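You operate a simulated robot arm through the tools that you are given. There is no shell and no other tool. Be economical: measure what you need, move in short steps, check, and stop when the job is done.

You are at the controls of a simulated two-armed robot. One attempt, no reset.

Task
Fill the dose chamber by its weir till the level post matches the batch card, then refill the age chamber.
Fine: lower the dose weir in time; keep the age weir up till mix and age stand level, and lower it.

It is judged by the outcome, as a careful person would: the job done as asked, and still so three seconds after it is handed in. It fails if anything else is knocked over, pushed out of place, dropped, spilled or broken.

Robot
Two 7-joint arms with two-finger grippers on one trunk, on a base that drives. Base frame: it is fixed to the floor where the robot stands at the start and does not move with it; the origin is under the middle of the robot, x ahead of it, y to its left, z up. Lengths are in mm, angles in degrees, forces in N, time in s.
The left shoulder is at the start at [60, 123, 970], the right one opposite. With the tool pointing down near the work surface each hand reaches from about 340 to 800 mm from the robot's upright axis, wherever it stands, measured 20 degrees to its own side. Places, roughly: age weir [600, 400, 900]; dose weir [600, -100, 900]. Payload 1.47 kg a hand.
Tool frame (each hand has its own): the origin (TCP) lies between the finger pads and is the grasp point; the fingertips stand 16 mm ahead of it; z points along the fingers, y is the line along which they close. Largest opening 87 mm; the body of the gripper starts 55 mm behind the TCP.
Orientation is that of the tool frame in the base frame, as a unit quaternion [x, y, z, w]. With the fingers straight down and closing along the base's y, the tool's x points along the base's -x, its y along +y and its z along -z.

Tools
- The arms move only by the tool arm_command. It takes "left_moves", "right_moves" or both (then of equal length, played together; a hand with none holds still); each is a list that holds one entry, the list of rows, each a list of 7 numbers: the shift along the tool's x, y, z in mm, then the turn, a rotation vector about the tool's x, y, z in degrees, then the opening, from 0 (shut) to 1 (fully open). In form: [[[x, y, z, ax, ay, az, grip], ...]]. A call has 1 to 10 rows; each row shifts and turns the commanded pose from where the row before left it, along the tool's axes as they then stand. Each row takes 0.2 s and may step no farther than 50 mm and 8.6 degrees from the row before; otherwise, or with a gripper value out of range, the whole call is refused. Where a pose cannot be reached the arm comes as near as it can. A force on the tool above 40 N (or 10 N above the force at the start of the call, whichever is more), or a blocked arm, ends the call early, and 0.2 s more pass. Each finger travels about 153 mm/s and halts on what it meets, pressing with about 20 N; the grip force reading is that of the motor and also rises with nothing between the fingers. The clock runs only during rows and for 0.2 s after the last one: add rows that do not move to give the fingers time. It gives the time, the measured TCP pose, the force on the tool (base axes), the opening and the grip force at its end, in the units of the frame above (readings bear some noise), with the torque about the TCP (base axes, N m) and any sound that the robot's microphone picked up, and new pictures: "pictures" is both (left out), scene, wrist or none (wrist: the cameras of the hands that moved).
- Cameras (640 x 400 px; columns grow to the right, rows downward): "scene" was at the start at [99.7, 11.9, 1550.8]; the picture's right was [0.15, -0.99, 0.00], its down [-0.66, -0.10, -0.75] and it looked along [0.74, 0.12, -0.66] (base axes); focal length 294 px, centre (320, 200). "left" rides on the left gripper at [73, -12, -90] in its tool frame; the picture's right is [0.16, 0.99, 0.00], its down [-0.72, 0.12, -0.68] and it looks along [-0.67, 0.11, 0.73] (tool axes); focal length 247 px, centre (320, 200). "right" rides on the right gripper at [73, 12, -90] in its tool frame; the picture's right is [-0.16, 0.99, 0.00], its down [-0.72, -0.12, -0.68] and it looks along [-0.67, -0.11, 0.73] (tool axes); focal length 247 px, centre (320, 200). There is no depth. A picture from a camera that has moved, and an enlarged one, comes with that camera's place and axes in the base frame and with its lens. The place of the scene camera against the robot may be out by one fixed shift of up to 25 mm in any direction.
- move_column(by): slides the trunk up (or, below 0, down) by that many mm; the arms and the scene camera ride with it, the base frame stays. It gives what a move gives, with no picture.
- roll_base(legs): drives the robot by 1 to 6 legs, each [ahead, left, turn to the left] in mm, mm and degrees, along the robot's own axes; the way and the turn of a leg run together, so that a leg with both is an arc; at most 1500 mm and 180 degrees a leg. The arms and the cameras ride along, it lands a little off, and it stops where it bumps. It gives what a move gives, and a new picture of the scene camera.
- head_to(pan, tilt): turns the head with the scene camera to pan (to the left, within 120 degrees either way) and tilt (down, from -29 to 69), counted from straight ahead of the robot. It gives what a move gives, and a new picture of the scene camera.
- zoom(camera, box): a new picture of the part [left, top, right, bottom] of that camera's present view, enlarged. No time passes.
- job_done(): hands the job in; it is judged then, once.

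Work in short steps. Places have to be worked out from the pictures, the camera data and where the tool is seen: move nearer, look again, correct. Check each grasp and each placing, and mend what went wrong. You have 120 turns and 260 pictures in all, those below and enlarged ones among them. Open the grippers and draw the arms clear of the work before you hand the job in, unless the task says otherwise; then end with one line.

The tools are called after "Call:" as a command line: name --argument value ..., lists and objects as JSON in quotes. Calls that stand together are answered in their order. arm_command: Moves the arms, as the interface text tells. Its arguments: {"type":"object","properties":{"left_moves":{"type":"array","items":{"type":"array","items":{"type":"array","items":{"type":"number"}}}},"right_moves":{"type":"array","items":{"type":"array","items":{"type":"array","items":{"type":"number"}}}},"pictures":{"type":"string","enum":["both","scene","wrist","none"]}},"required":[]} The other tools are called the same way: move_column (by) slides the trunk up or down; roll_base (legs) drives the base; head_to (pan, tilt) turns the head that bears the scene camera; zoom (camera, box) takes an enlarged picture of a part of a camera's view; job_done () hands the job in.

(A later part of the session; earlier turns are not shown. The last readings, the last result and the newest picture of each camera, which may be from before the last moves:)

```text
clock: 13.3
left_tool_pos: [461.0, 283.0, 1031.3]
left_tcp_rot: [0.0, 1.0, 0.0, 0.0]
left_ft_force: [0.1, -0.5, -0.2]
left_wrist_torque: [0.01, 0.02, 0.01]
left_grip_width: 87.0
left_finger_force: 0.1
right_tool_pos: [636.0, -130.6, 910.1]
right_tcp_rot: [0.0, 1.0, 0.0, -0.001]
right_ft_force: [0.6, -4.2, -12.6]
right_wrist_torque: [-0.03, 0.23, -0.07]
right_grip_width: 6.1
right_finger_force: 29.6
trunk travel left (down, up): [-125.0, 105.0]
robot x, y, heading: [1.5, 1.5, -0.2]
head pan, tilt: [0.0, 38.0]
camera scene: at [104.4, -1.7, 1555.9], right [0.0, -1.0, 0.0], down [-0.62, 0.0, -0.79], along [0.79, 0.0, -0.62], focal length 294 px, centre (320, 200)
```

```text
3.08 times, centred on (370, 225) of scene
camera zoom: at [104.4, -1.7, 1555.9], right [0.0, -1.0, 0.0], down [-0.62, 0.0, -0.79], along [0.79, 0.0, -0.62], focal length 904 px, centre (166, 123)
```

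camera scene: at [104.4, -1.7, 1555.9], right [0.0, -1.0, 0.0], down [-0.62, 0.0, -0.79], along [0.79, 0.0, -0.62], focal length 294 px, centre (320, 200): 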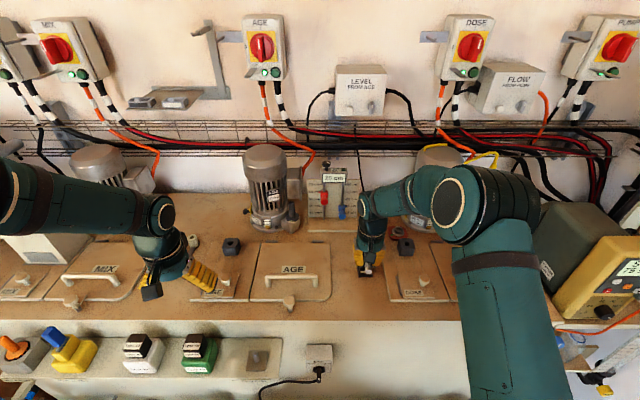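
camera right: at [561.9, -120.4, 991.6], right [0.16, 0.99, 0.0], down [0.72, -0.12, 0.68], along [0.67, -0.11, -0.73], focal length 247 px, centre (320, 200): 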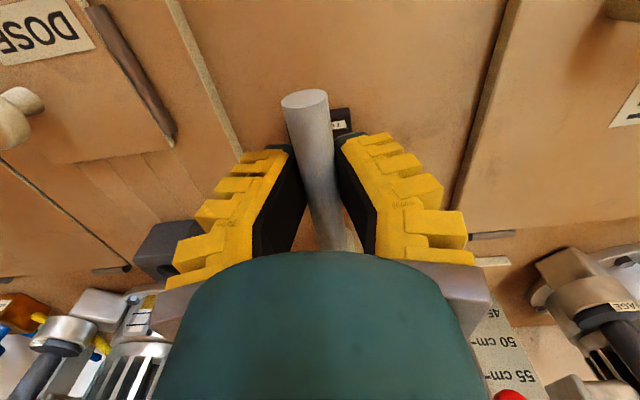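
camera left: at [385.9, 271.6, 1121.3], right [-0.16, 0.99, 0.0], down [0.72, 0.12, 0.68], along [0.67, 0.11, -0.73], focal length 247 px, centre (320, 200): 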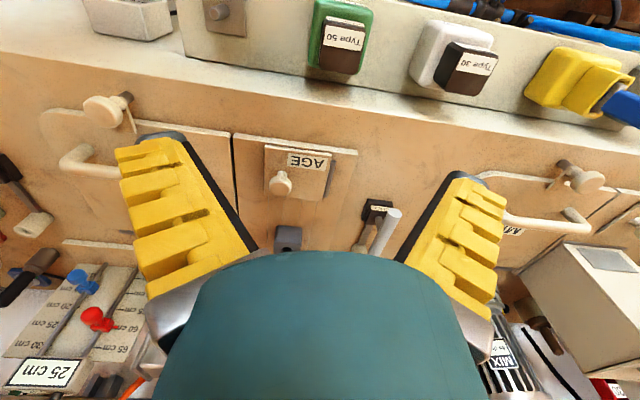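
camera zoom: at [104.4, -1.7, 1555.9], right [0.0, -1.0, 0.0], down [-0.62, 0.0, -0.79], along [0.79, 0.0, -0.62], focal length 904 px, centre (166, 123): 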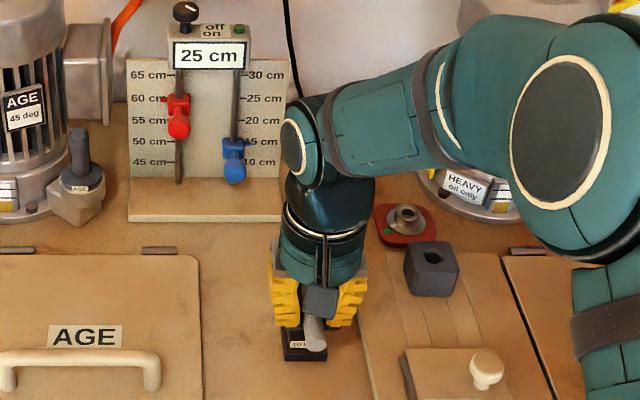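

The width fell from 12 to 6 mm, so the fingertips only catch the upper half of the rod and its axis is lower than I judged. I'll open, go about 22 mm deeper and grip again.

Call:
arm_command --right_moves '[[[0, 0, 5, 0, 0, 0, 0.3], [0, 0, 0, 0, 0, 0, 0.6], [0, 0, 8, 0, 0, 0, 0.6], [0, 0, 8, 0, 0, 0, 0.6], [0, 0, 6, 0, 0, 0, 0.6], [0, 0, 0, 0, 0, 0, 0.2], [0, 0, 0, 0, 0, 0, 0], [0, 0, 0, 0, 0, 0, 0]]]' --pictures "both"

Call:
zoom --camera "left" --box '[0, 100, 120, 230]'

Call:
zoom --camera "scene" --box '[310, 160, 430, 290]'

```text
clock: 15.1
left_tool_pos: [460.3, 282.6, 1032.4]
left_tcp_rot: [0.0, 1.0, 0.0, 0.0]
left_ft_force: [0.0, -0.5, 0.0]
left_wrist_torque: [-0.01, -0.01, -0.01]
left_grip_width: 87.2
left_finger_force: 0.1
right_tool_pos: [636.3, -131.8, 885.1]
right_tcp_rot: [0.0, 1.0, 0.0, 0.001]
right_ft_force: [1.1, -7.3, 0.6]
right_wrist_torque: [-0.02, 0.69, -0.07]
right_grip_width: 6.4
right_finger_force: 30.4
trunk travel left (down, up): [-125.0, 105.0]
robot x, y, heading: [0.7, 2.4, -0.0]
head pan, tilt: [0.0, 38.0]
camera scene: at [103.2, -2.0, 1556.1], right [0.0, -1.0, 0.0], down [-0.62, 0.0, -0.79], along [0.79, 0.0, -0.62], focal length 294 px, centre (320, 200)
camera right: at [562.1, -120.3, 973.6], right [0.16, 0.99, 0.0], down [0.72, -0.12, 0.68], along [0.67, -0.11, -0.73], focal length 247 px, centre (320, 200)
```

scene: 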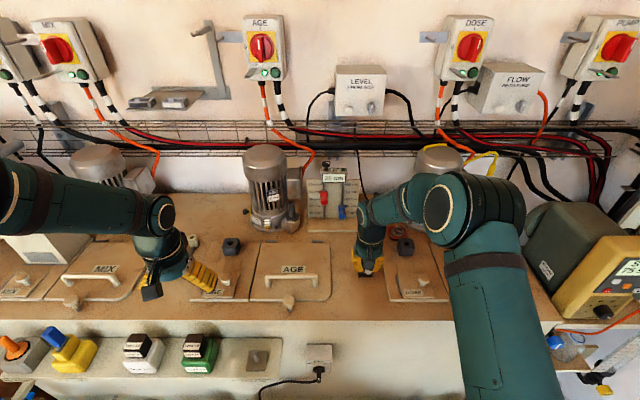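
right: 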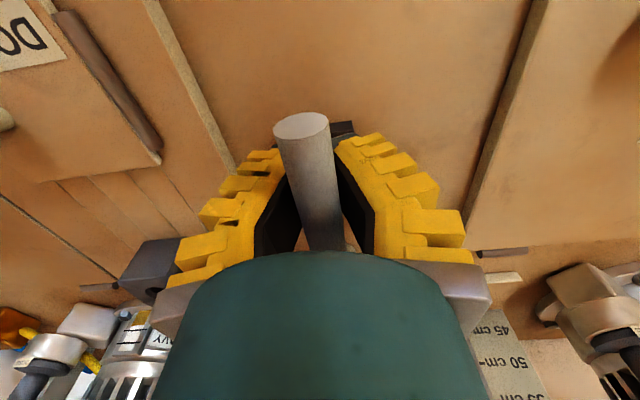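

```text
3.08 times, centred on (60, 165) of left
camera zoom: at [386.8, 271.0, 1121.5], right [-0.16, 0.99, 0.0], down [0.72, 0.12, 0.68], along [0.67, 0.11, -0.73], focal length 760 px, centre (1120, 308)
```

zoom: 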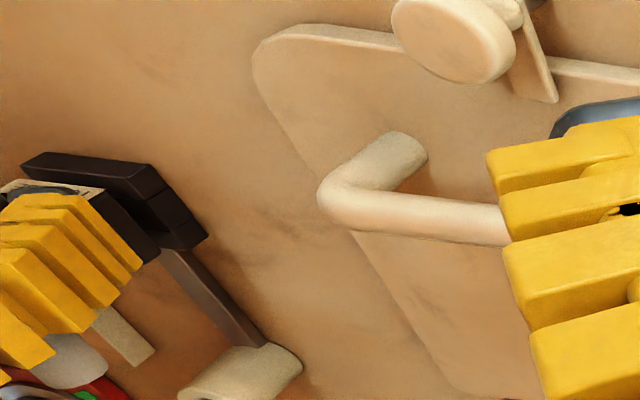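

```text
3.08 times, centred on (370, 225) of scene
camera zoom: at [103.2, -2.0, 1556.1], right [0.0, -1.0, 0.0], down [-0.62, 0.0, -0.79], along [0.79, 0.0, -0.62], focal length 904 px, centre (166, 123)
```

zoom: 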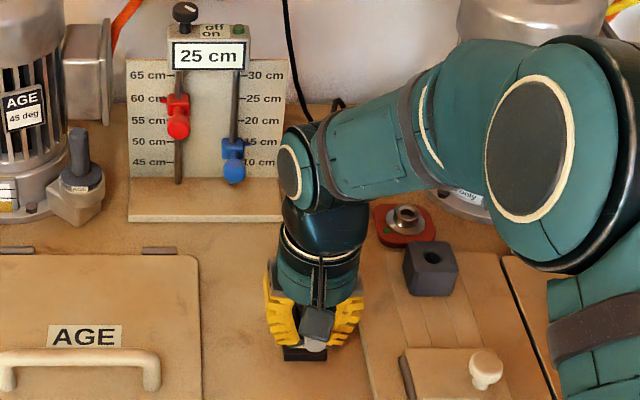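

The grip holds at 6 mm, apparently around the stem just under the rod, which should lift well. I'll lift 10 mm and see whether the rod follows.

Call:
arm_command --right_moves '[[[0, 0, -4, 0, 0, 0, 0], [0, 0, -4, 0, 0, 0, 0], [0, 0, -4, 0, 0, 0, 0]]]' --pictures "both"

Call:
zoom --camera "left" --box '[0, 100, 120, 230]'

Call:
zoom --camera "scene" --box '[310, 160, 430, 290]'

```text
clock: 15.9
left_tool_pos: [461.0, 282.8, 1031.3]
left_tcp_rot: [0.001, 1.0, -0.001, 0.001]
left_ft_force: [0.0, -0.4, 0.2]
left_wrist_torque: [0.02, 0.0, 0.02]
left_grip_width: 87.1
left_finger_force: 0.0
right_tool_pos: [636.8, -131.0, 896.9]
right_tcp_rot: [0.0, 1.0, 0.0, -0.001]
right_ft_force: [-2.4, -4.7, -10.4]
right_wrist_torque: [0.04, 0.37, -0.04]
right_grip_width: 5.9
right_finger_force: 30.3
trunk travel left (down, up): [-125.0, 105.0]
robot x, y, heading: [-1.2, -0.8, 0.1]
head pan, tilt: [0.0, 38.0]
camera scene: at [104.0, -1.8, 1556.0], right [0.0, -1.0, 0.0], down [-0.62, 0.0, -0.79], along [0.79, 0.0, -0.62], focal length 294 px, centre (320, 200)
camera right: at [562.1, -120.5, 984.3], right [0.16, 0.99, 0.0], down [0.73, -0.12, 0.68], along [0.67, -0.11, -0.73], focal length 247 px, centre (320, 200)
```

scene: 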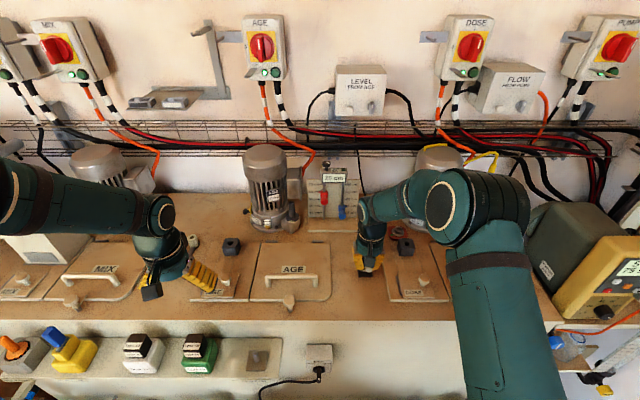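
right: 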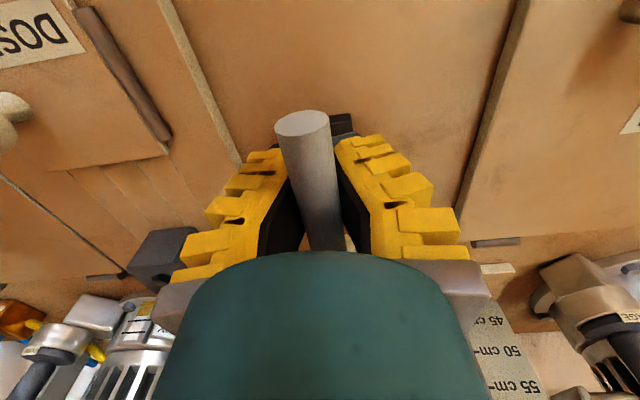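

```text
3.08 times, centred on (60, 165) of left
camera zoom: at [387.3, 271.3, 1121.2], right [-0.16, 0.99, 0.0], down [0.72, 0.12, 0.68], along [0.67, 0.11, -0.73], focal length 760 px, centre (1120, 308)
```

zoom: 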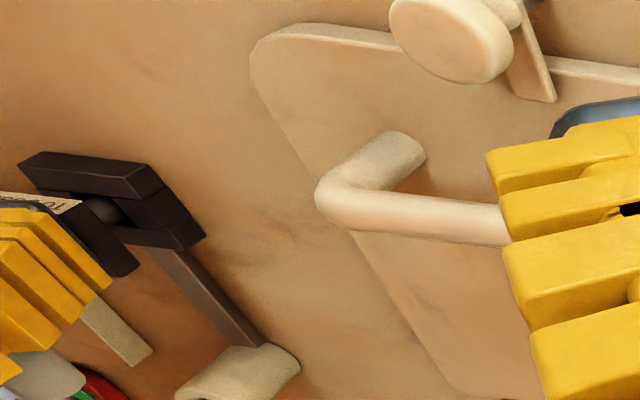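

```text
3.08 times, centred on (370, 225) of scene
camera zoom: at [104.0, -1.8, 1556.0], right [0.0, -1.0, 0.0], down [-0.62, 0.0, -0.79], along [0.79, 0.0, -0.62], focal length 904 px, centre (166, 123)
```

zoom: 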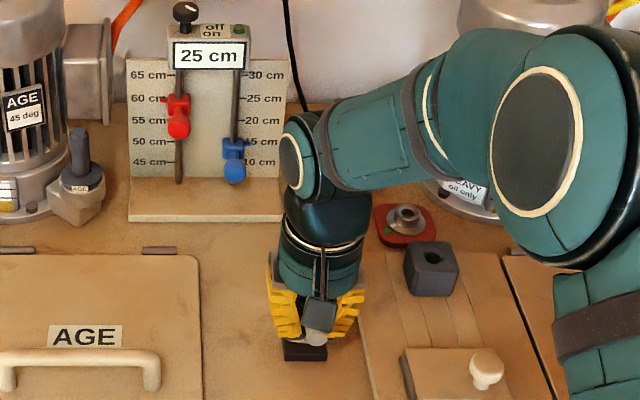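

The gate block rises with the hand at about 10 N, while the display still shows 25 cm. I'll lift another 15 mm and watch.

Call:
arm_command --right_moves '[[[0, 0, -5, 0, 0, 0, 0], [0, 0, -5, 0, 0, 0, 0], [0, 0, -5, 0, 0, 0, 0]]]' --pictures "scene"

Call:
zoom --camera "scene" --box '[310, 160, 430, 290]'

Call:
zoom --camera "left" --box '[0, 100, 120, 230]'

```text
clock: 16.7
left_tool_pos: [460.8, 283.3, 1031.5]
left_tcp_rot: [0.0, 1.0, 0.0, 0.0]
left_ft_force: [-0.1, 0.8, -0.3]
left_wrist_torque: [0.03, 0.0, -0.03]
left_grip_width: 86.9
left_finger_force: 0.0
right_tool_pos: [637.2, -130.6, 910.7]
right_tcp_rot: [0.0, 1.0, 0.0, -0.001]
right_ft_force: [-8.2, -4.5, -10.6]
right_wrist_torque: [0.08, 0.23, -0.02]
right_grip_width: 6.0
right_finger_force: 30.3
trunk travel left (down, up): [-125.0, 105.0]
robot x, y, heading: [0.2, 0.9, 0.1]
head pan, tilt: [0.0, 38.0]
camera scene: at [103.2, -1.9, 1556.1], right [0.0, -1.0, 0.0], down [-0.62, 0.0, -0.79], along [0.79, 0.0, -0.62], focal length 294 px, centre (320, 200)
```

scene: 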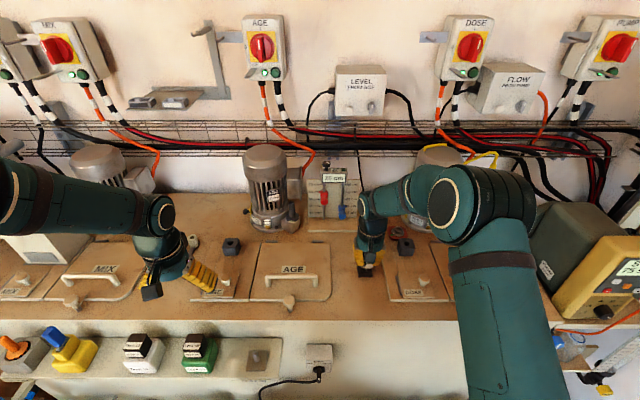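

```text
3.08 times, centred on (370, 225) of scene
camera zoom: at [103.2, -1.9, 1556.1], right [0.0, -1.0, 0.0], down [-0.62, 0.0, -0.79], along [0.79, 0.0, -0.62], focal length 904 px, centre (166, 123)
```

zoom: 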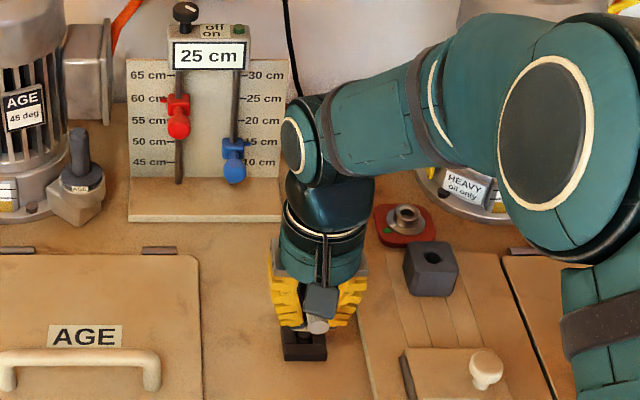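

```text
3.08 times, centred on (60, 165) of left
camera zoom: at [386.7, 271.2, 1121.4], right [-0.16, 0.99, 0.0], down [0.72, 0.12, 0.68], along [0.67, 0.11, -0.73], focal length 760 px, centre (1120, 308)
```

zoom: 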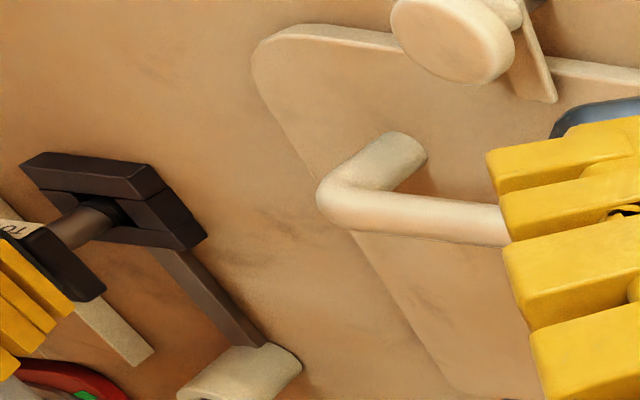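

The gate rises on its own stem, but some x force has built up (-8 N). I'll ease back 2 mm in x and lift further.

Call:
arm_command --right_moves '[[[2, 0, -5, 0, 0, 0, 0], [0, 0, -5, 0, 0, 0, 0], [0, 0, -5, 0, 0, 0, 0]]]' --pictures "scene"

Call:
zoom --camera "scene" --box '[310, 160, 430, 290]'

Call:
zoom --camera "left" --box '[0, 100, 120, 230]'

```text
clock: 17.5
left_tool_pos: [460.9, 283.6, 1031.0]
left_tcp_rot: [0.0, 1.0, 0.0, -0.001]
left_ft_force: [-0.1, 1.2, 0.6]
left_wrist_torque: [0.01, 0.03, 0.0]
left_grip_width: 86.8
left_finger_force: 0.1
right_tool_pos: [637.0, -132.0, 926.9]
right_tcp_rot: [0.001, 1.0, 0.001, 0.001]
right_ft_force: [7.0, -3.3, -10.8]
right_wrist_torque: [0.02, 0.12, -0.02]
right_grip_width: 6.1
right_finger_force: 29.7
trunk travel left (down, up): [-125.0, 105.0]
robot x, y, heading: [-5.0, 0.7, 0.2]
head pan, tilt: [0.0, 38.0]
camera scene: at [105.0, -1.6, 1556.0], right [0.0, -1.0, 0.0], down [-0.62, 0.0, -0.79], along [0.79, 0.0, -0.62], focal length 294 px, centre (320, 200)
```

scene: 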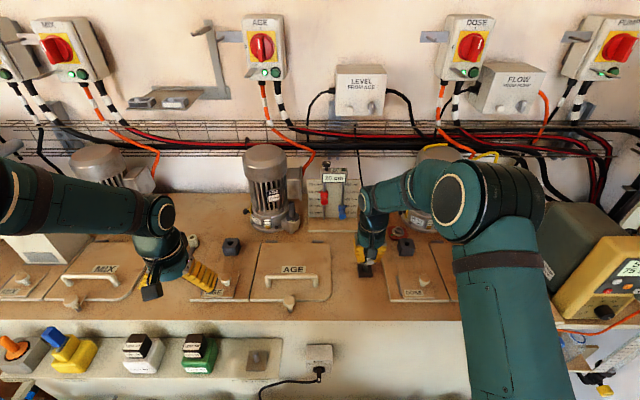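

```text
3.08 times, centred on (370, 225) of scene
camera zoom: at [105.0, -1.6, 1556.0], right [0.0, -1.0, 0.0], down [-0.62, 0.0, -0.79], along [0.79, 0.0, -0.62], focal length 904 px, centre (166, 123)
```

zoom: 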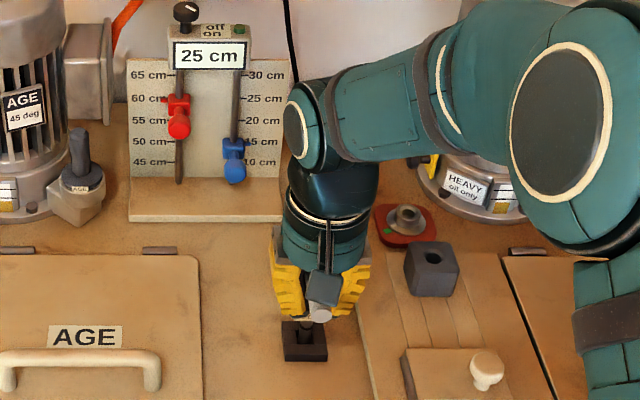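

```text
3.08 times, centred on (60, 165) of left
camera zoom: at [388.0, 271.5, 1121.0], right [-0.16, 0.99, 0.0], down [0.72, 0.12, 0.68], along [0.67, 0.11, -0.73], focal length 760 px, centre (1120, 308)
```

zoom: 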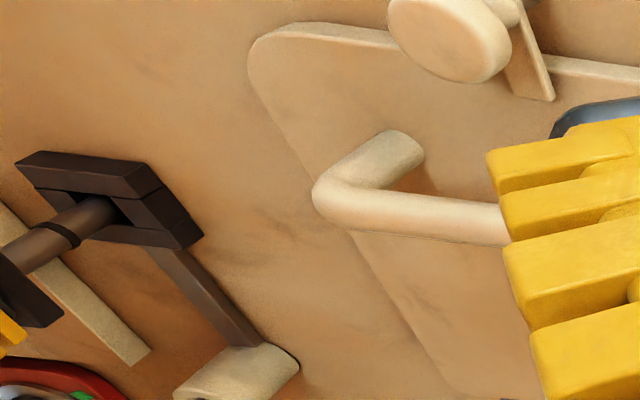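

The stem shows a dark ring but the display hasn't changed. I'll hold for a second and check for flow or sound.

Call:
arm_command --right_moves '[[[-1, 0, 0, 0, 0, 0, 0], [0, 0, 0, 0, 0, 0, 0], [0, 0, 0, 0, 0, 0, 0], [0, 0, 0, 0, 0, 0, 0]]]' --pictures "scene"

Call:
zoom --camera "scene" --box '[310, 160, 430, 290]'

```text
clock: 18.5
left_tool_pos: [460.4, 283.8, 1032.2]
left_tcp_rot: [0.0, 1.0, 0.0, 0.0]
left_ft_force: [-0.6, 0.0, 0.4]
left_wrist_torque: [0.01, 0.01, 0.03]
left_grip_width: 87.1
left_finger_force: 0.0
right_tool_pos: [637.5, -130.2, 926.4]
right_tcp_rot: [0.0, 1.0, 0.0, -0.001]
right_ft_force: [4.2, -3.1, 0.4]
right_wrist_torque: [-0.02, -0.12, -0.05]
right_grip_width: 5.8
right_finger_force: 30.1
trunk travel left (down, up): [-125.0, 105.0]
robot x, y, heading: [-1.0, 0.7, 0.0]
head pan, tilt: [0.0, 38.0]
camera scene: at [103.7, -1.5, 1556.1], right [0.0, -1.0, 0.0], down [-0.62, 0.0, -0.79], along [0.79, 0.0, -0.62], focal length 294 px, centre (320, 200)
```

scene: 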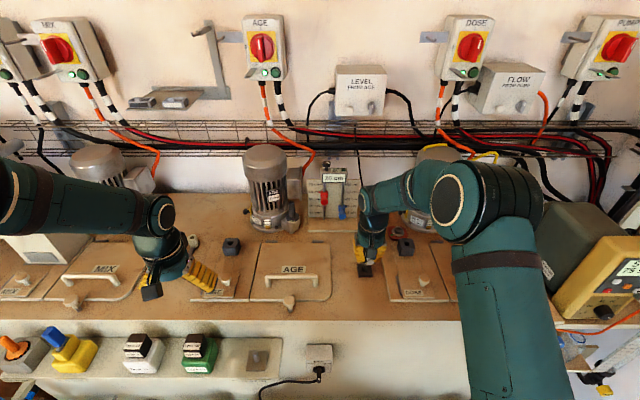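

```text
3.08 times, centred on (370, 225) of scene
camera zoom: at [103.7, -1.5, 1556.1], right [0.0, -1.0, 0.0], down [-0.62, 0.0, -0.79], along [0.79, 0.0, -0.62], focal length 904 px, centre (166, 123)
```

zoom: 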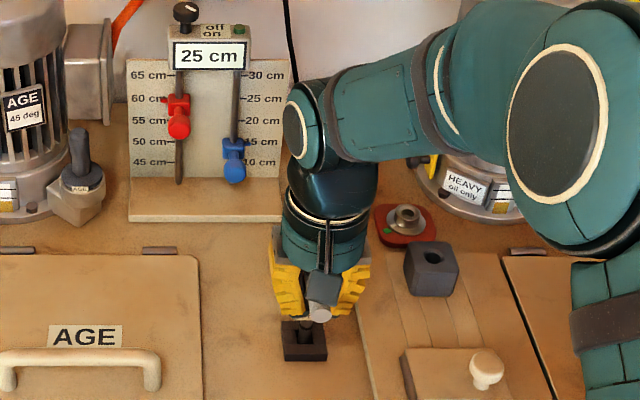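

The vertical force fell to zero when stationary, so the gate holds itself by friction. There's no flow yet, so I'll lift another 20 mm.

Call:
arm_command --right_moves '[[[0, 0, -5, 0, 0, 0, 0], [0, 0, -5, 0, 0, 0, 0], [0, 0, -5, 0, 0, 0, 0], [0, 0, -5, 0, 0, 0, 0]]]' --pictures "scene"

Call:
zoom --camera "scene" --box '[310, 160, 430, 290]'

Call:
zoom --camera "left" --box '[0, 100, 120, 230]'

```text
clock: 19.5
left_tool_pos: [460.8, 283.7, 1031.1]
left_tcp_rot: [0.0, 1.0, 0.0, -0.001]
left_ft_force: [0.0, 0.7, 0.2]
left_wrist_torque: [0.0, -0.02, 0.02]
left_grip_width: 87.0
left_finger_force: 0.1
right_tool_pos: [635.5, -130.5, 945.8]
right_tcp_rot: [-0.001, 1.0, 0.001, -0.001]
right_ft_force: [5.4, -5.3, -10.0]
right_wrist_torque: [-0.01, 0.19, -0.01]
right_grip_width: 5.8
right_finger_force: 30.0
trunk travel left (down, up): [-125.0, 105.0]
robot x, y, heading: [-0.6, -2.7, 0.2]
head pan, tilt: [0.0, 38.0]
camera scene: at [104.8, -1.9, 1556.0], right [0.0, -1.0, 0.0], down [-0.62, 0.0, -0.79], along [0.79, 0.0, -0.62], focal length 294 px, centre (320, 200)
```

scene: 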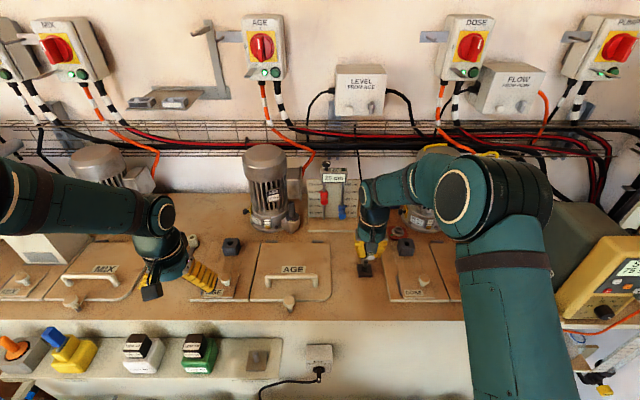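

```text
3.08 times, centred on (370, 225) of scene
camera zoom: at [104.8, -1.9, 1556.0], right [0.0, -1.0, 0.0], down [-0.62, 0.0, -0.79], along [0.79, 0.0, -0.62], focal length 904 px, centre (166, 123)
```

zoom: 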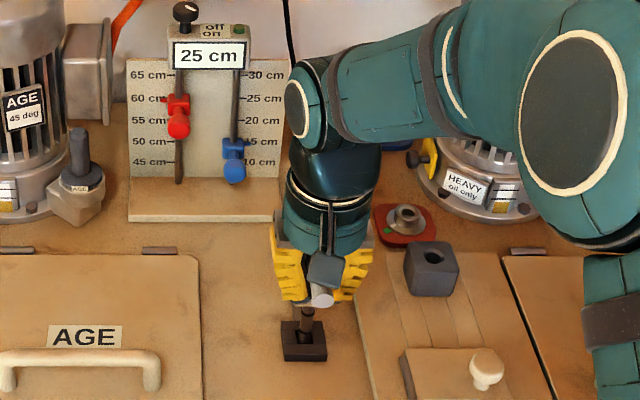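

```text
3.08 times, centred on (60, 165) of left
camera zoom: at [387.9, 271.2, 1121.0], right [-0.16, 0.99, 0.0], down [0.72, 0.12, 0.68], along [0.67, 0.11, -0.73], focal length 760 px, centre (1120, 308)
```

zoom: 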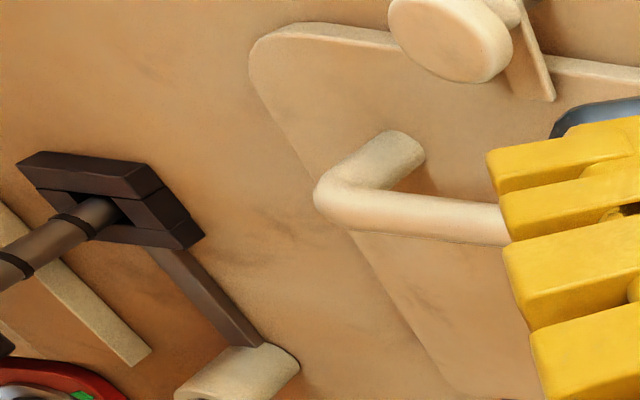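

Notches appear on the stem but there's still no level change. I'll keep lifting, watching for the end of travel.

Call:
arm_command --right_moves '[[[0, 0, -5, 0, 0, 0, 0], [0, 0, -5, 0, 0, 0, 0], [0, 0, -5, 0, 0, 0, 0], [0, 0, -5, 0, 0, 0, 0]]]' --pictures "scene"

Call:
zoom --camera "scene" --box '[310, 160, 430, 290]'

Call:
zoom --camera "left" --box '[0, 100, 120, 230]'

```text
clock: 20.5
left_tool_pos: [461.2, 283.5, 1031.8]
left_tcp_rot: [0.0, 1.0, 0.0, -0.001]
left_ft_force: [-0.5, -0.2, 0.8]
left_wrist_torque: [-0.03, -0.01, 0.01]
left_grip_width: 86.9
left_finger_force: 0.0
right_tool_pos: [635.7, -132.9, 967.5]
right_tcp_rot: [0.0, 1.0, 0.0, -0.001]
right_ft_force: [0.7, -4.1, -10.6]
right_wrist_torque: [0.01, 0.21, -0.03]
right_grip_width: 5.9
right_finger_force: 29.7
trunk travel left (down, up): [-125.0, 105.0]
robot x, y, heading: [-0.3, 2.1, 0.1]
head pan, tilt: [0.0, 38.0]
camera scene: at [104.3, -2.0, 1556.0], right [0.0, -1.0, 0.0], down [-0.62, 0.0, -0.79], along [0.79, 0.0, -0.62], focal length 294 px, centre (320, 200)
```

scene: 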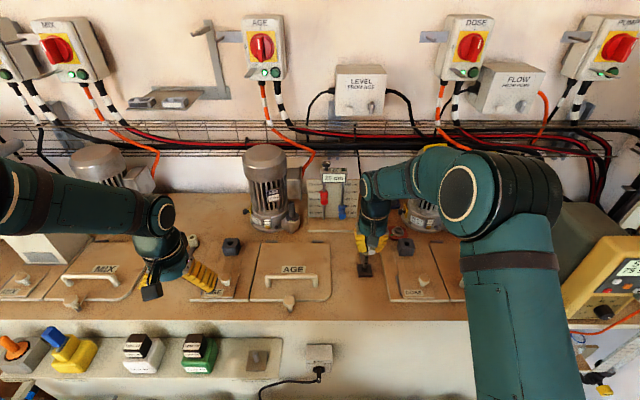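

```text
3.08 times, centred on (370, 225) of scene
camera zoom: at [104.3, -2.0, 1556.0], right [0.0, -1.0, 0.0], down [-0.62, 0.0, -0.79], along [0.79, 0.0, -0.62], focal length 904 px, centre (166, 123)
```

zoom: 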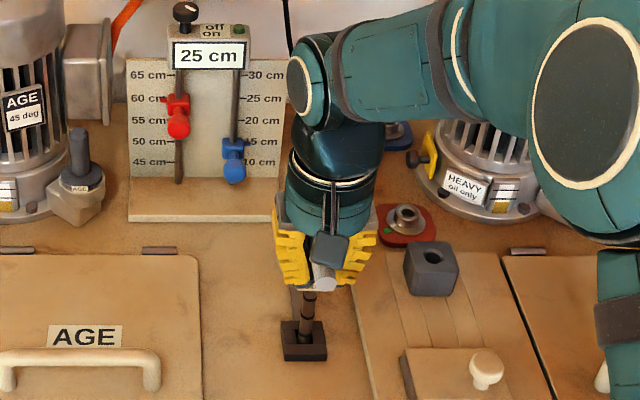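

```text
3.08 times, centred on (60, 165) of left
camera zoom: at [387.5, 271.1, 1121.2], right [-0.16, 0.99, 0.0], down [0.72, 0.12, 0.68], along [0.67, 0.11, -0.73], focal length 760 px, centre (1120, 308)
```

zoom: 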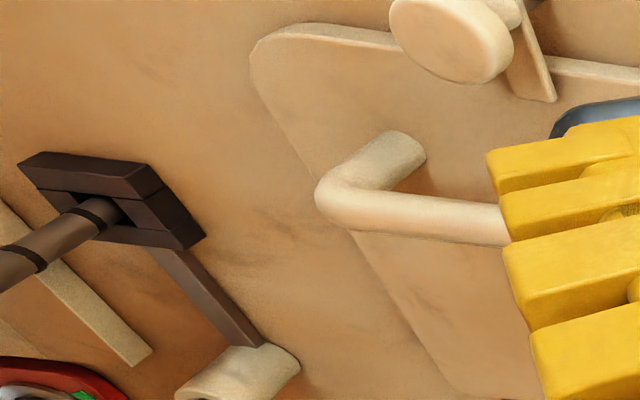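

Lifted about 82 mm with a steady 10 N of friction, and the display still shows 25 cm. I'll lift 20 mm more and then wait a bit.

Call:
arm_command --right_moves '[[[0, 0, -5, 0, 0, 0, 0], [0, 0, -5, 0, 0, 0, 0], [0, 0, -5, 0, 0, 0, 0], [0, 0, -5, 0, 0, 0, 0], [0, 0, 0, 0, 0, 0, 0], [0, 0, 0, 0, 0, 0, 0]]]' --pictures "scene"

Call:
zoom --camera "scene" --box '[310, 160, 430, 290]'

```text
clock: 21.9
left_tool_pos: [461.5, 283.3, 1031.3]
left_tcp_rot: [-0.001, 1.0, 0.0, -0.001]
left_ft_force: [0.9, 0.4, -0.5]
left_wrist_torque: [-0.01, 0.02, 0.03]
left_grip_width: 87.2
left_finger_force: 0.1
right_tool_pos: [634.4, -132.1, 984.8]
right_tcp_rot: [0.0, 1.0, 0.0, -0.002]
right_ft_force: [2.7, -3.2, -24.7]
right_wrist_torque: [0.07, 0.12, -0.05]
right_grip_width: 6.1
right_finger_force: 30.0
trunk travel left (down, up): [-125.0, 105.0]
robot x, y, heading: [0.2, -1.5, -0.3]
head pan, tilt: [0.0, 38.0]
camera scene: at [105.8, -2.1, 1555.8], right [0.0, -1.0, 0.0], down [-0.62, 0.0, -0.79], along [0.79, 0.0, -0.62], focal length 294 px, centre (320, 200)
```

scene: 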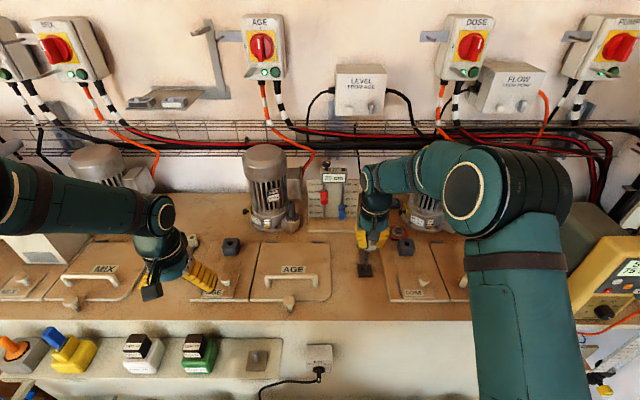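

```text
3.08 times, centred on (370, 225) of scene
camera zoom: at [105.8, -2.1, 1555.8], right [0.0, -1.0, 0.0], down [-0.62, 0.0, -0.79], along [0.79, 0.0, -0.62], focal length 904 px, centre (166, 123)
```

zoom: 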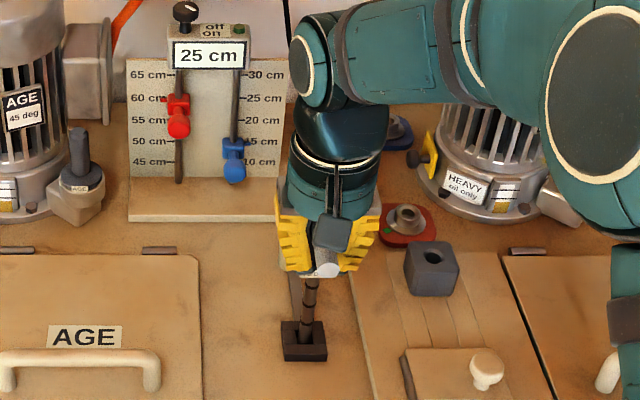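

The gate hit its top stop at 100 mm (25 N). I'll relax slightly and wait to see whether the level climbs.

Call:
arm_command --right_moves '[[[0, 0, 3, 0, 0, 0, 0], [0, 0, 0, 0, 0, 0, 0], [0, 0, 0, 0, 0, 0, 0], [0, 0, 0, 0, 0, 0, 0], [0, 0, 0, 0, 0, 0, 0], [0, 0, 0, 0, 0, 0, 0]]]' --pictures "scene"

Call:
zoom --camera "scene" --box '[300, 155, 380, 225]'

```text
clock: 23.3
left_tool_pos: [460.6, 283.6, 1032.4]
left_tcp_rot: [0.0, 1.0, 0.0, -0.001]
left_ft_force: [0.5, 0.4, -0.1]
left_wrist_torque: [0.02, -0.01, 0.01]
left_grip_width: 87.0
left_finger_force: 0.1
right_tool_pos: [634.9, -131.9, 982.8]
right_tcp_rot: [-0.001, 1.0, 0.0, 0.0]
right_ft_force: [0.0, -4.1, -5.6]
right_wrist_torque: [0.04, 0.08, -0.01]
right_grip_width: 6.0
right_finger_force: 30.6
trunk travel left (down, up): [-125.0, 105.0]
robot x, y, heading: [1.4, 2.1, 0.1]
head pan, tilt: [0.0, 38.0]
camera scene: at [103.8, -1.7, 1556.1], right [0.0, -1.0, 0.0], down [-0.62, 0.0, -0.79], along [0.79, 0.0, -0.62], focal length 294 px, centre (320, 200)
```

scene: 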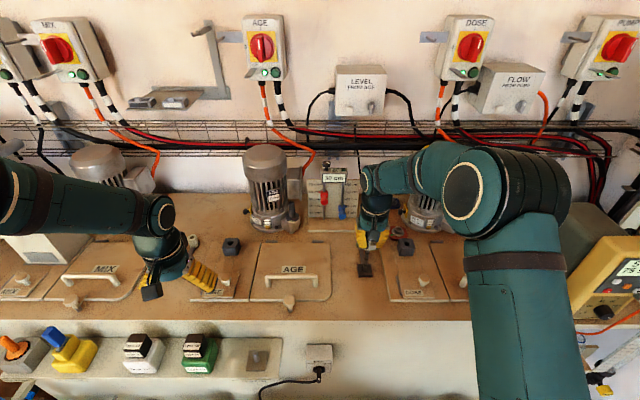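

```text
5.71 times, centred on (340, 190) of scene
camera zoom: at [103.8, -1.7, 1556.1], right [0.0, -1.0, 0.0], down [-0.62, 0.0, -0.79], along [0.79, 0.0, -0.62], focal length 1678 px, centre (206, 257)
```

zoom: 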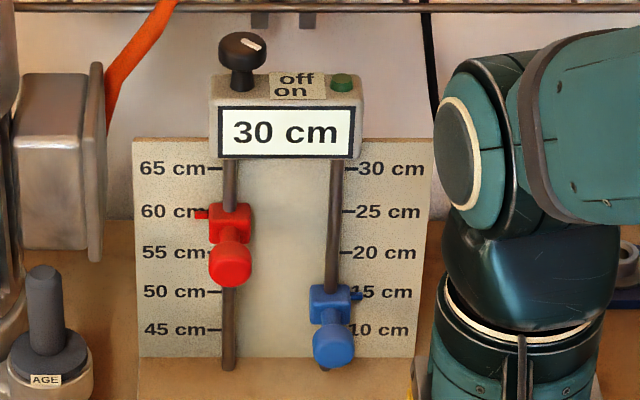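

The display jumped to 30 cm, so flow has started. I'll take one short wait to measure the rate.

Call:
arm_command --right_moves '[[[0, 0, 0, 0, 0, 0, 0]]]' --pictures "scene"

Call:
zoom --camera "scene" --box '[300, 155, 380, 225]'

```text
clock: 23.7
left_tool_pos: [461.1, 282.2, 1032.6]
left_tcp_rot: [0.0, 1.0, 0.0, 0.0]
left_ft_force: [0.6, 0.4, 0.0]
left_wrist_torque: [0.02, 0.01, 0.03]
left_grip_width: 87.2
left_finger_force: 0.0
right_tool_pos: [635.2, -131.2, 983.4]
right_tcp_rot: [0.0, 1.0, 0.0, 0.001]
right_ft_force: [1.4, -3.1, -5.0]
right_wrist_torque: [0.03, 0.03, -0.02]
right_grip_width: 6.1
right_finger_force: 30.1
trunk travel left (down, up): [-125.0, 105.0]
robot x, y, heading: [1.8, -0.0, -0.1]
head pan, tilt: [0.0, 38.0]
camera scene: at [103.7, -1.6, 1556.1], right [0.0, -1.0, 0.0], down [-0.62, 0.0, -0.79], along [0.79, 0.0, -0.62], focal length 294 px, centre (320, 200)
```

scene: 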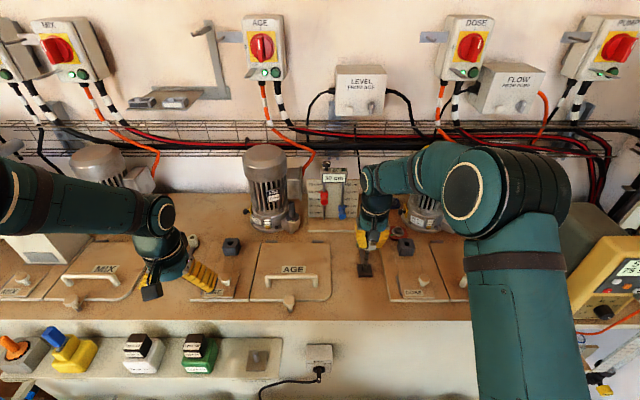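

```text
5.71 times, centred on (340, 190) of scene
camera zoom: at [103.7, -1.6, 1556.1], right [0.0, -1.0, 0.0], down [-0.62, 0.0, -0.79], along [0.79, 0.0, -0.62], focal length 1678 px, centre (206, 257)
```

zoom: 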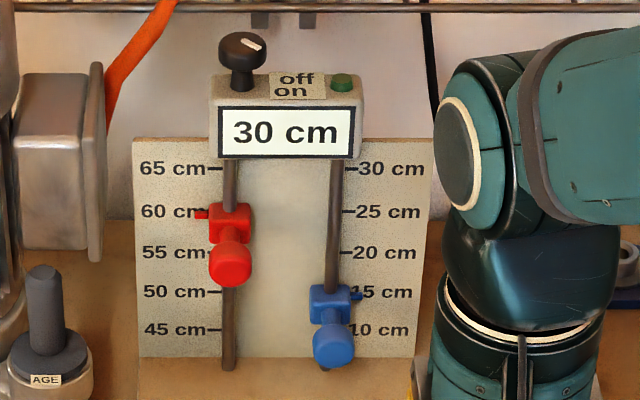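

Still 30 cm; the display probably steps by 5 cm. I'll continue in short waits to time the step.

Call:
arm_command --right_moves '[[[0, 0, 0, 0, 0, 0, 0], [0, 0, 0, 0, 0, 0, 0]]]' --pictures "none"

Call:
zoom --camera "scene" --box '[300, 155, 380, 225]'

```text
clock: 24.3
left_tool_pos: [460.1, 282.8, 1031.4]
left_tcp_rot: [0.001, 1.0, -0.001, -0.001]
left_ft_force: [0.4, 0.2, -0.4]
left_wrist_torque: [0.03, -0.04, 0.0]
left_grip_width: 87.2
left_finger_force: 0.1
right_tool_pos: [635.1, -129.4, 983.4]
right_tcp_rot: [-0.001, 1.0, 0.0, -0.001]
right_ft_force: [3.4, -4.0, -2.8]
right_wrist_torque: [0.01, -0.01, -0.04]
right_grip_width: 6.1
right_finger_force: 29.7
trunk travel left (down, up): [-125.0, 105.0]
robot x, y, heading: [0.5, 0.3, -0.1]
head pan, tilt: [0.0, 38.0]
```

```text
5.71 times, centred on (340, 190) of scene
camera zoom: at [103.7, -1.6, 1556.1], right [0.0, -1.0, 0.0], down [-0.62, 0.0, -0.79], along [0.79, 0.0, -0.62], focal length 1678 px, centre (206, 257)
```

zoom: 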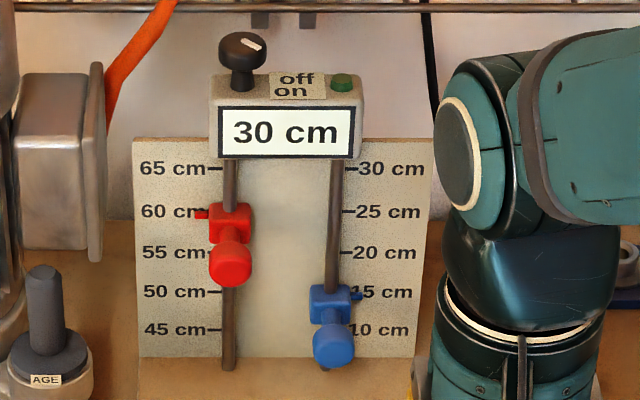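

Still 30 cm, so I'll wait in 0.8 s steps.

Call:
arm_command --right_moves '[[[0, 0, 0, 0, 0, 0, 0], [0, 0, 0, 0, 0, 0, 0], [0, 0, 0, 0, 0, 0, 0]]]' --pictures "none"

Call:
zoom --camera "scene" --box '[300, 155, 380, 225]'

```text
clock: 25.1
left_tool_pos: [460.4, 283.7, 1033.1]
left_tcp_rot: [0.0, 1.0, 0.0, 0.0]
left_ft_force: [0.0, -0.5, -0.1]
left_wrist_torque: [0.0, 0.0, -0.01]
left_grip_width: 87.0
left_finger_force: 0.0
right_tool_pos: [634.7, -131.4, 982.9]
right_tcp_rot: [0.0, 1.0, -0.001, 0.0]
right_ft_force: [3.9, -2.6, -1.4]
right_wrist_torque: [0.0, -0.02, -0.04]
right_grip_width: 6.3
right_finger_force: 29.5
trunk travel left (down, up): [-125.0, 105.0]
robot x, y, heading: [-0.9, -1.5, 0.0]
head pan, tilt: [0.0, 38.0]
```

```text
5.71 times, centred on (340, 190) of scene
camera zoom: at [103.8, -1.5, 1556.1], right [0.0, -1.0, 0.0], down [-0.62, 0.0, -0.79], along [0.79, 0.0, -0.62], focal length 1678 px, centre (206, 257)
```

zoom: 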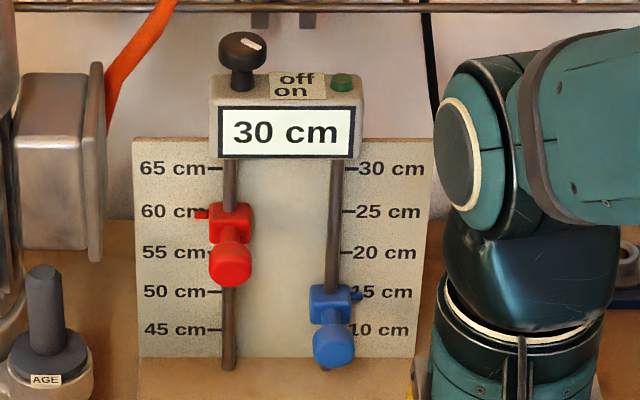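

Still 30 cm; another 0.8 s.

Call:
arm_command --right_moves '[[[0, 0, 0, 0, 0, 0, 0], [0, 0, 0, 0, 0, 0, 0], [0, 0, 0, 0, 0, 0, 0]]]' --pictures "none"

Call:
zoom --camera "scene" --box '[300, 155, 380, 225]'

```text
clock: 25.9
left_tool_pos: [461.3, 283.5, 1032.7]
left_tcp_rot: [0.0, 1.0, 0.001, 0.0]
left_ft_force: [-1.3, 0.1, -0.8]
left_wrist_torque: [0.0, -0.01, -0.02]
left_grip_width: 87.1
left_finger_force: 0.0
right_tool_pos: [635.3, -130.7, 982.8]
right_tcp_rot: [0.0, 1.0, 0.0, -0.001]
right_ft_force: [4.5, -2.6, -3.5]
right_wrist_torque: [0.01, -0.01, 0.03]
right_grip_width: 6.0
right_finger_force: 30.1
trunk travel left (down, up): [-125.0, 105.0]
robot x, y, heading: [1.0, 1.0, -0.0]
head pan, tilt: [0.0, 38.0]
```

```text
5.71 times, centred on (340, 190) of scene
camera zoom: at [103.9, -1.5, 1556.1], right [0.0, -1.0, 0.0], down [-0.62, 0.0, -0.79], along [0.79, 0.0, -0.62], focal length 1678 px, centre (206, 257)
```

zoom: 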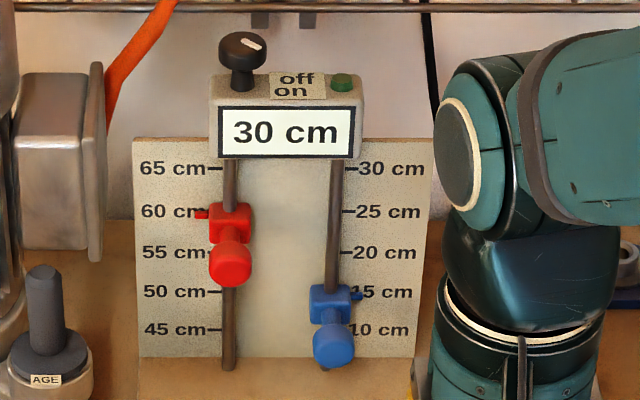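

Still 30 cm; waiting 1.2 s.

Call:
arm_command --right_moves '[[[0, 0, 0, 0, 0, 0, 0], [0, 0, 0, 0, 0, 0, 0], [0, 0, 0, 0, 0, 0, 0], [0, 0, 0, 0, 0, 0, 0], [0, 0, 0, 0, 0, 0, 0]]]' --pictures "none"

Call:
zoom --camera "scene" --box '[300, 155, 380, 225]'

```text
clock: 27.1
left_tool_pos: [460.6, 283.5, 1032.1]
left_tcp_rot: [0.0, 1.0, 0.001, 0.0]
left_ft_force: [-0.1, 0.0, 0.4]
left_wrist_torque: [0.01, 0.04, 0.01]
left_grip_width: 86.9
left_finger_force: 0.0
right_tool_pos: [635.9, -131.5, 982.6]
right_tcp_rot: [-0.001, 1.0, 0.0, 0.0]
right_ft_force: [3.6, -3.2, -3.1]
right_wrist_torque: [0.01, 0.04, 0.02]
right_grip_width: 5.9
right_finger_force: 30.0
trunk travel left (down, up): [-125.0, 105.0]
robot x, y, heading: [1.8, 1.1, 0.0]
head pan, tilt: [0.0, 38.0]
```

```text
5.71 times, centred on (340, 190) of scene
camera zoom: at [103.8, -1.5, 1556.1], right [0.0, -1.0, 0.0], down [-0.62, 0.0, -0.79], along [0.79, 0.0, -0.62], focal length 1678 px, centre (206, 257)
```

zoom: 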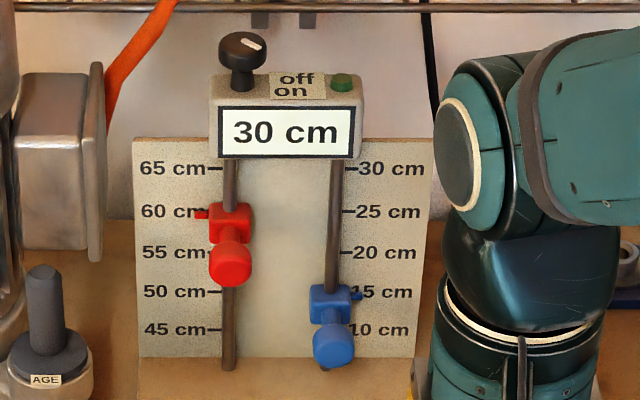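

Still 30 cm, waiting 1 s more. After the 30→35 interval I'll know the rate.

Call:
arm_command --right_moves '[[[0, 0, 0, 0, 0, 0, 0], [0, 0, 0, 0, 0, 0, 0], [0, 0, 0, 0, 0, 0, 0], [0, 0, 0, 0, 0, 0, 0]]]' --pictures "none"

Call:
zoom --camera "scene" --box '[300, 155, 380, 225]'

```text
clock: 28.1
left_tool_pos: [461.1, 283.4, 1030.6]
left_tcp_rot: [0.001, 1.0, 0.0, 0.001]
left_ft_force: [-0.4, -1.2, 0.2]
left_wrist_torque: [0.0, -0.01, 0.0]
left_grip_width: 87.0
left_finger_force: 0.1
right_tool_pos: [635.8, -130.3, 983.2]
right_tcp_rot: [-0.001, 1.0, 0.0, 0.0]
right_ft_force: [1.0, -2.6, -2.8]
right_wrist_torque: [0.01, 0.08, 0.01]
right_grip_width: 5.9
right_finger_force: 29.8
trunk travel left (down, up): [-125.0, 105.0]
robot x, y, heading: [-1.0, -4.0, -0.0]
head pan, tilt: [0.0, 38.0]
```

```text
5.71 times, centred on (340, 190) of scene
camera zoom: at [103.6, -1.5, 1556.1], right [0.0, -1.0, 0.0], down [-0.62, 0.0, -0.79], along [0.79, 0.0, -0.62], focal length 1678 px, centre (206, 257)
```

zoom: 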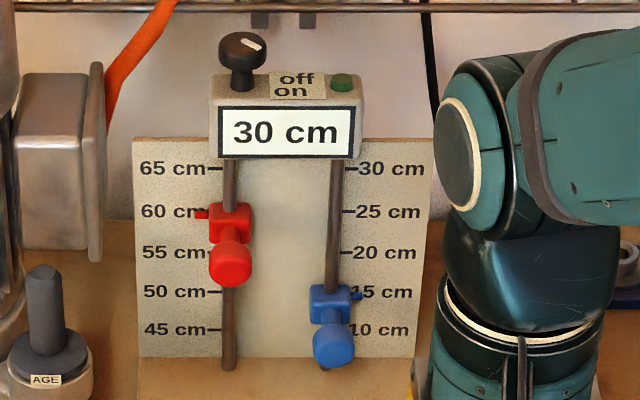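

Still 30 cm after about 5 s; I keep waiting in 1.2 s steps.

Call:
arm_command --right_moves '[[[0, 0, 0, 0, 0, 0, 0], [0, 0, 0, 0, 0, 0, 0], [0, 0, 0, 0, 0, 0, 0], [0, 0, 0, 0, 0, 0, 0], [0, 0, 0, 0, 0, 0, 0]]]' --pictures "none"

Call:
zoom --camera "scene" --box '[300, 155, 380, 225]'

```text
clock: 29.3
left_tool_pos: [460.4, 283.3, 1031.9]
left_tcp_rot: [0.0, 1.0, -0.001, -0.001]
left_ft_force: [-0.3, 0.3, 0.3]
left_wrist_torque: [-0.03, 0.02, -0.02]
left_grip_width: 86.6
left_finger_force: 0.0
right_tool_pos: [634.7, -131.7, 983.0]
right_tcp_rot: [0.0, 1.0, 0.0, 0.0]
right_ft_force: [0.5, -2.3, -3.0]
right_wrist_torque: [0.0, 0.01, -0.02]
right_grip_width: 5.8
right_finger_force: 29.7
trunk travel left (down, up): [-125.0, 105.0]
robot x, y, heading: [1.0, 0.6, 0.0]
head pan, tilt: [0.0, 38.0]
```

```text
5.71 times, centred on (340, 190) of scene
camera zoom: at [103.5, -1.5, 1556.1], right [0.0, -1.0, 0.0], down [-0.62, 0.0, -0.79], along [0.79, 0.0, -0.62], focal length 1678 px, centre (206, 257)
```

zoom: 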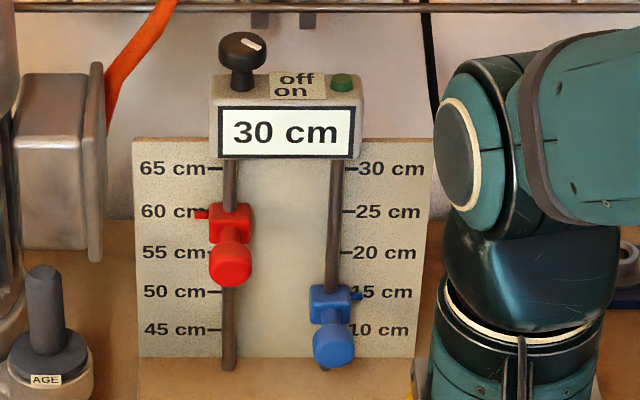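

Still 30 cm. The rate is slow, so I'll wait 1.6 s.

Call:
arm_command --right_moves '[[[0, 0, 0, 0, 0, 0, 0], [0, 0, 0, 0, 0, 0, 0], [0, 0, 0, 0, 0, 0, 0], [0, 0, 0, 0, 0, 0, 0], [0, 0, 0, 0, 0, 0, 0], [0, 0, 0, 0, 0, 0, 0], [0, 0, 0, 0, 0, 0, 0]]]' --pictures "none"

Call:
zoom --camera "scene" --box '[300, 155, 380, 225]'

```text
clock: 30.9
left_tool_pos: [460.4, 282.3, 1032.8]
left_tcp_rot: [0.001, 1.0, 0.0, 0.0]
left_ft_force: [1.1, -0.2, 0.2]
left_wrist_torque: [-0.01, -0.03, 0.02]
left_grip_width: 87.1
left_finger_force: 0.0
right_tool_pos: [634.3, -131.9, 982.3]
right_tcp_rot: [0.0, 1.0, 0.0, 0.001]
right_ft_force: [-1.1, -3.7, -3.3]
right_wrist_torque: [0.05, 0.05, 0.0]
right_grip_width: 5.9
right_finger_force: 29.6
trunk travel left (down, up): [-125.0, 105.0]
robot x, y, heading: [0.5, 4.0, -0.2]
head pan, tilt: [0.0, 38.0]
```

```text
5.71 times, centred on (340, 190) of scene
camera zoom: at [103.3, -1.5, 1556.1], right [0.0, -1.0, 0.0], down [-0.62, 0.0, -0.79], along [0.79, 0.0, -0.62], focal length 1678 px, centre (206, 257)
```

zoom: 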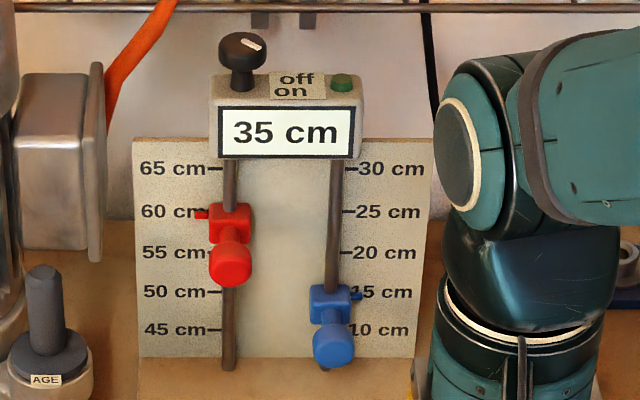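

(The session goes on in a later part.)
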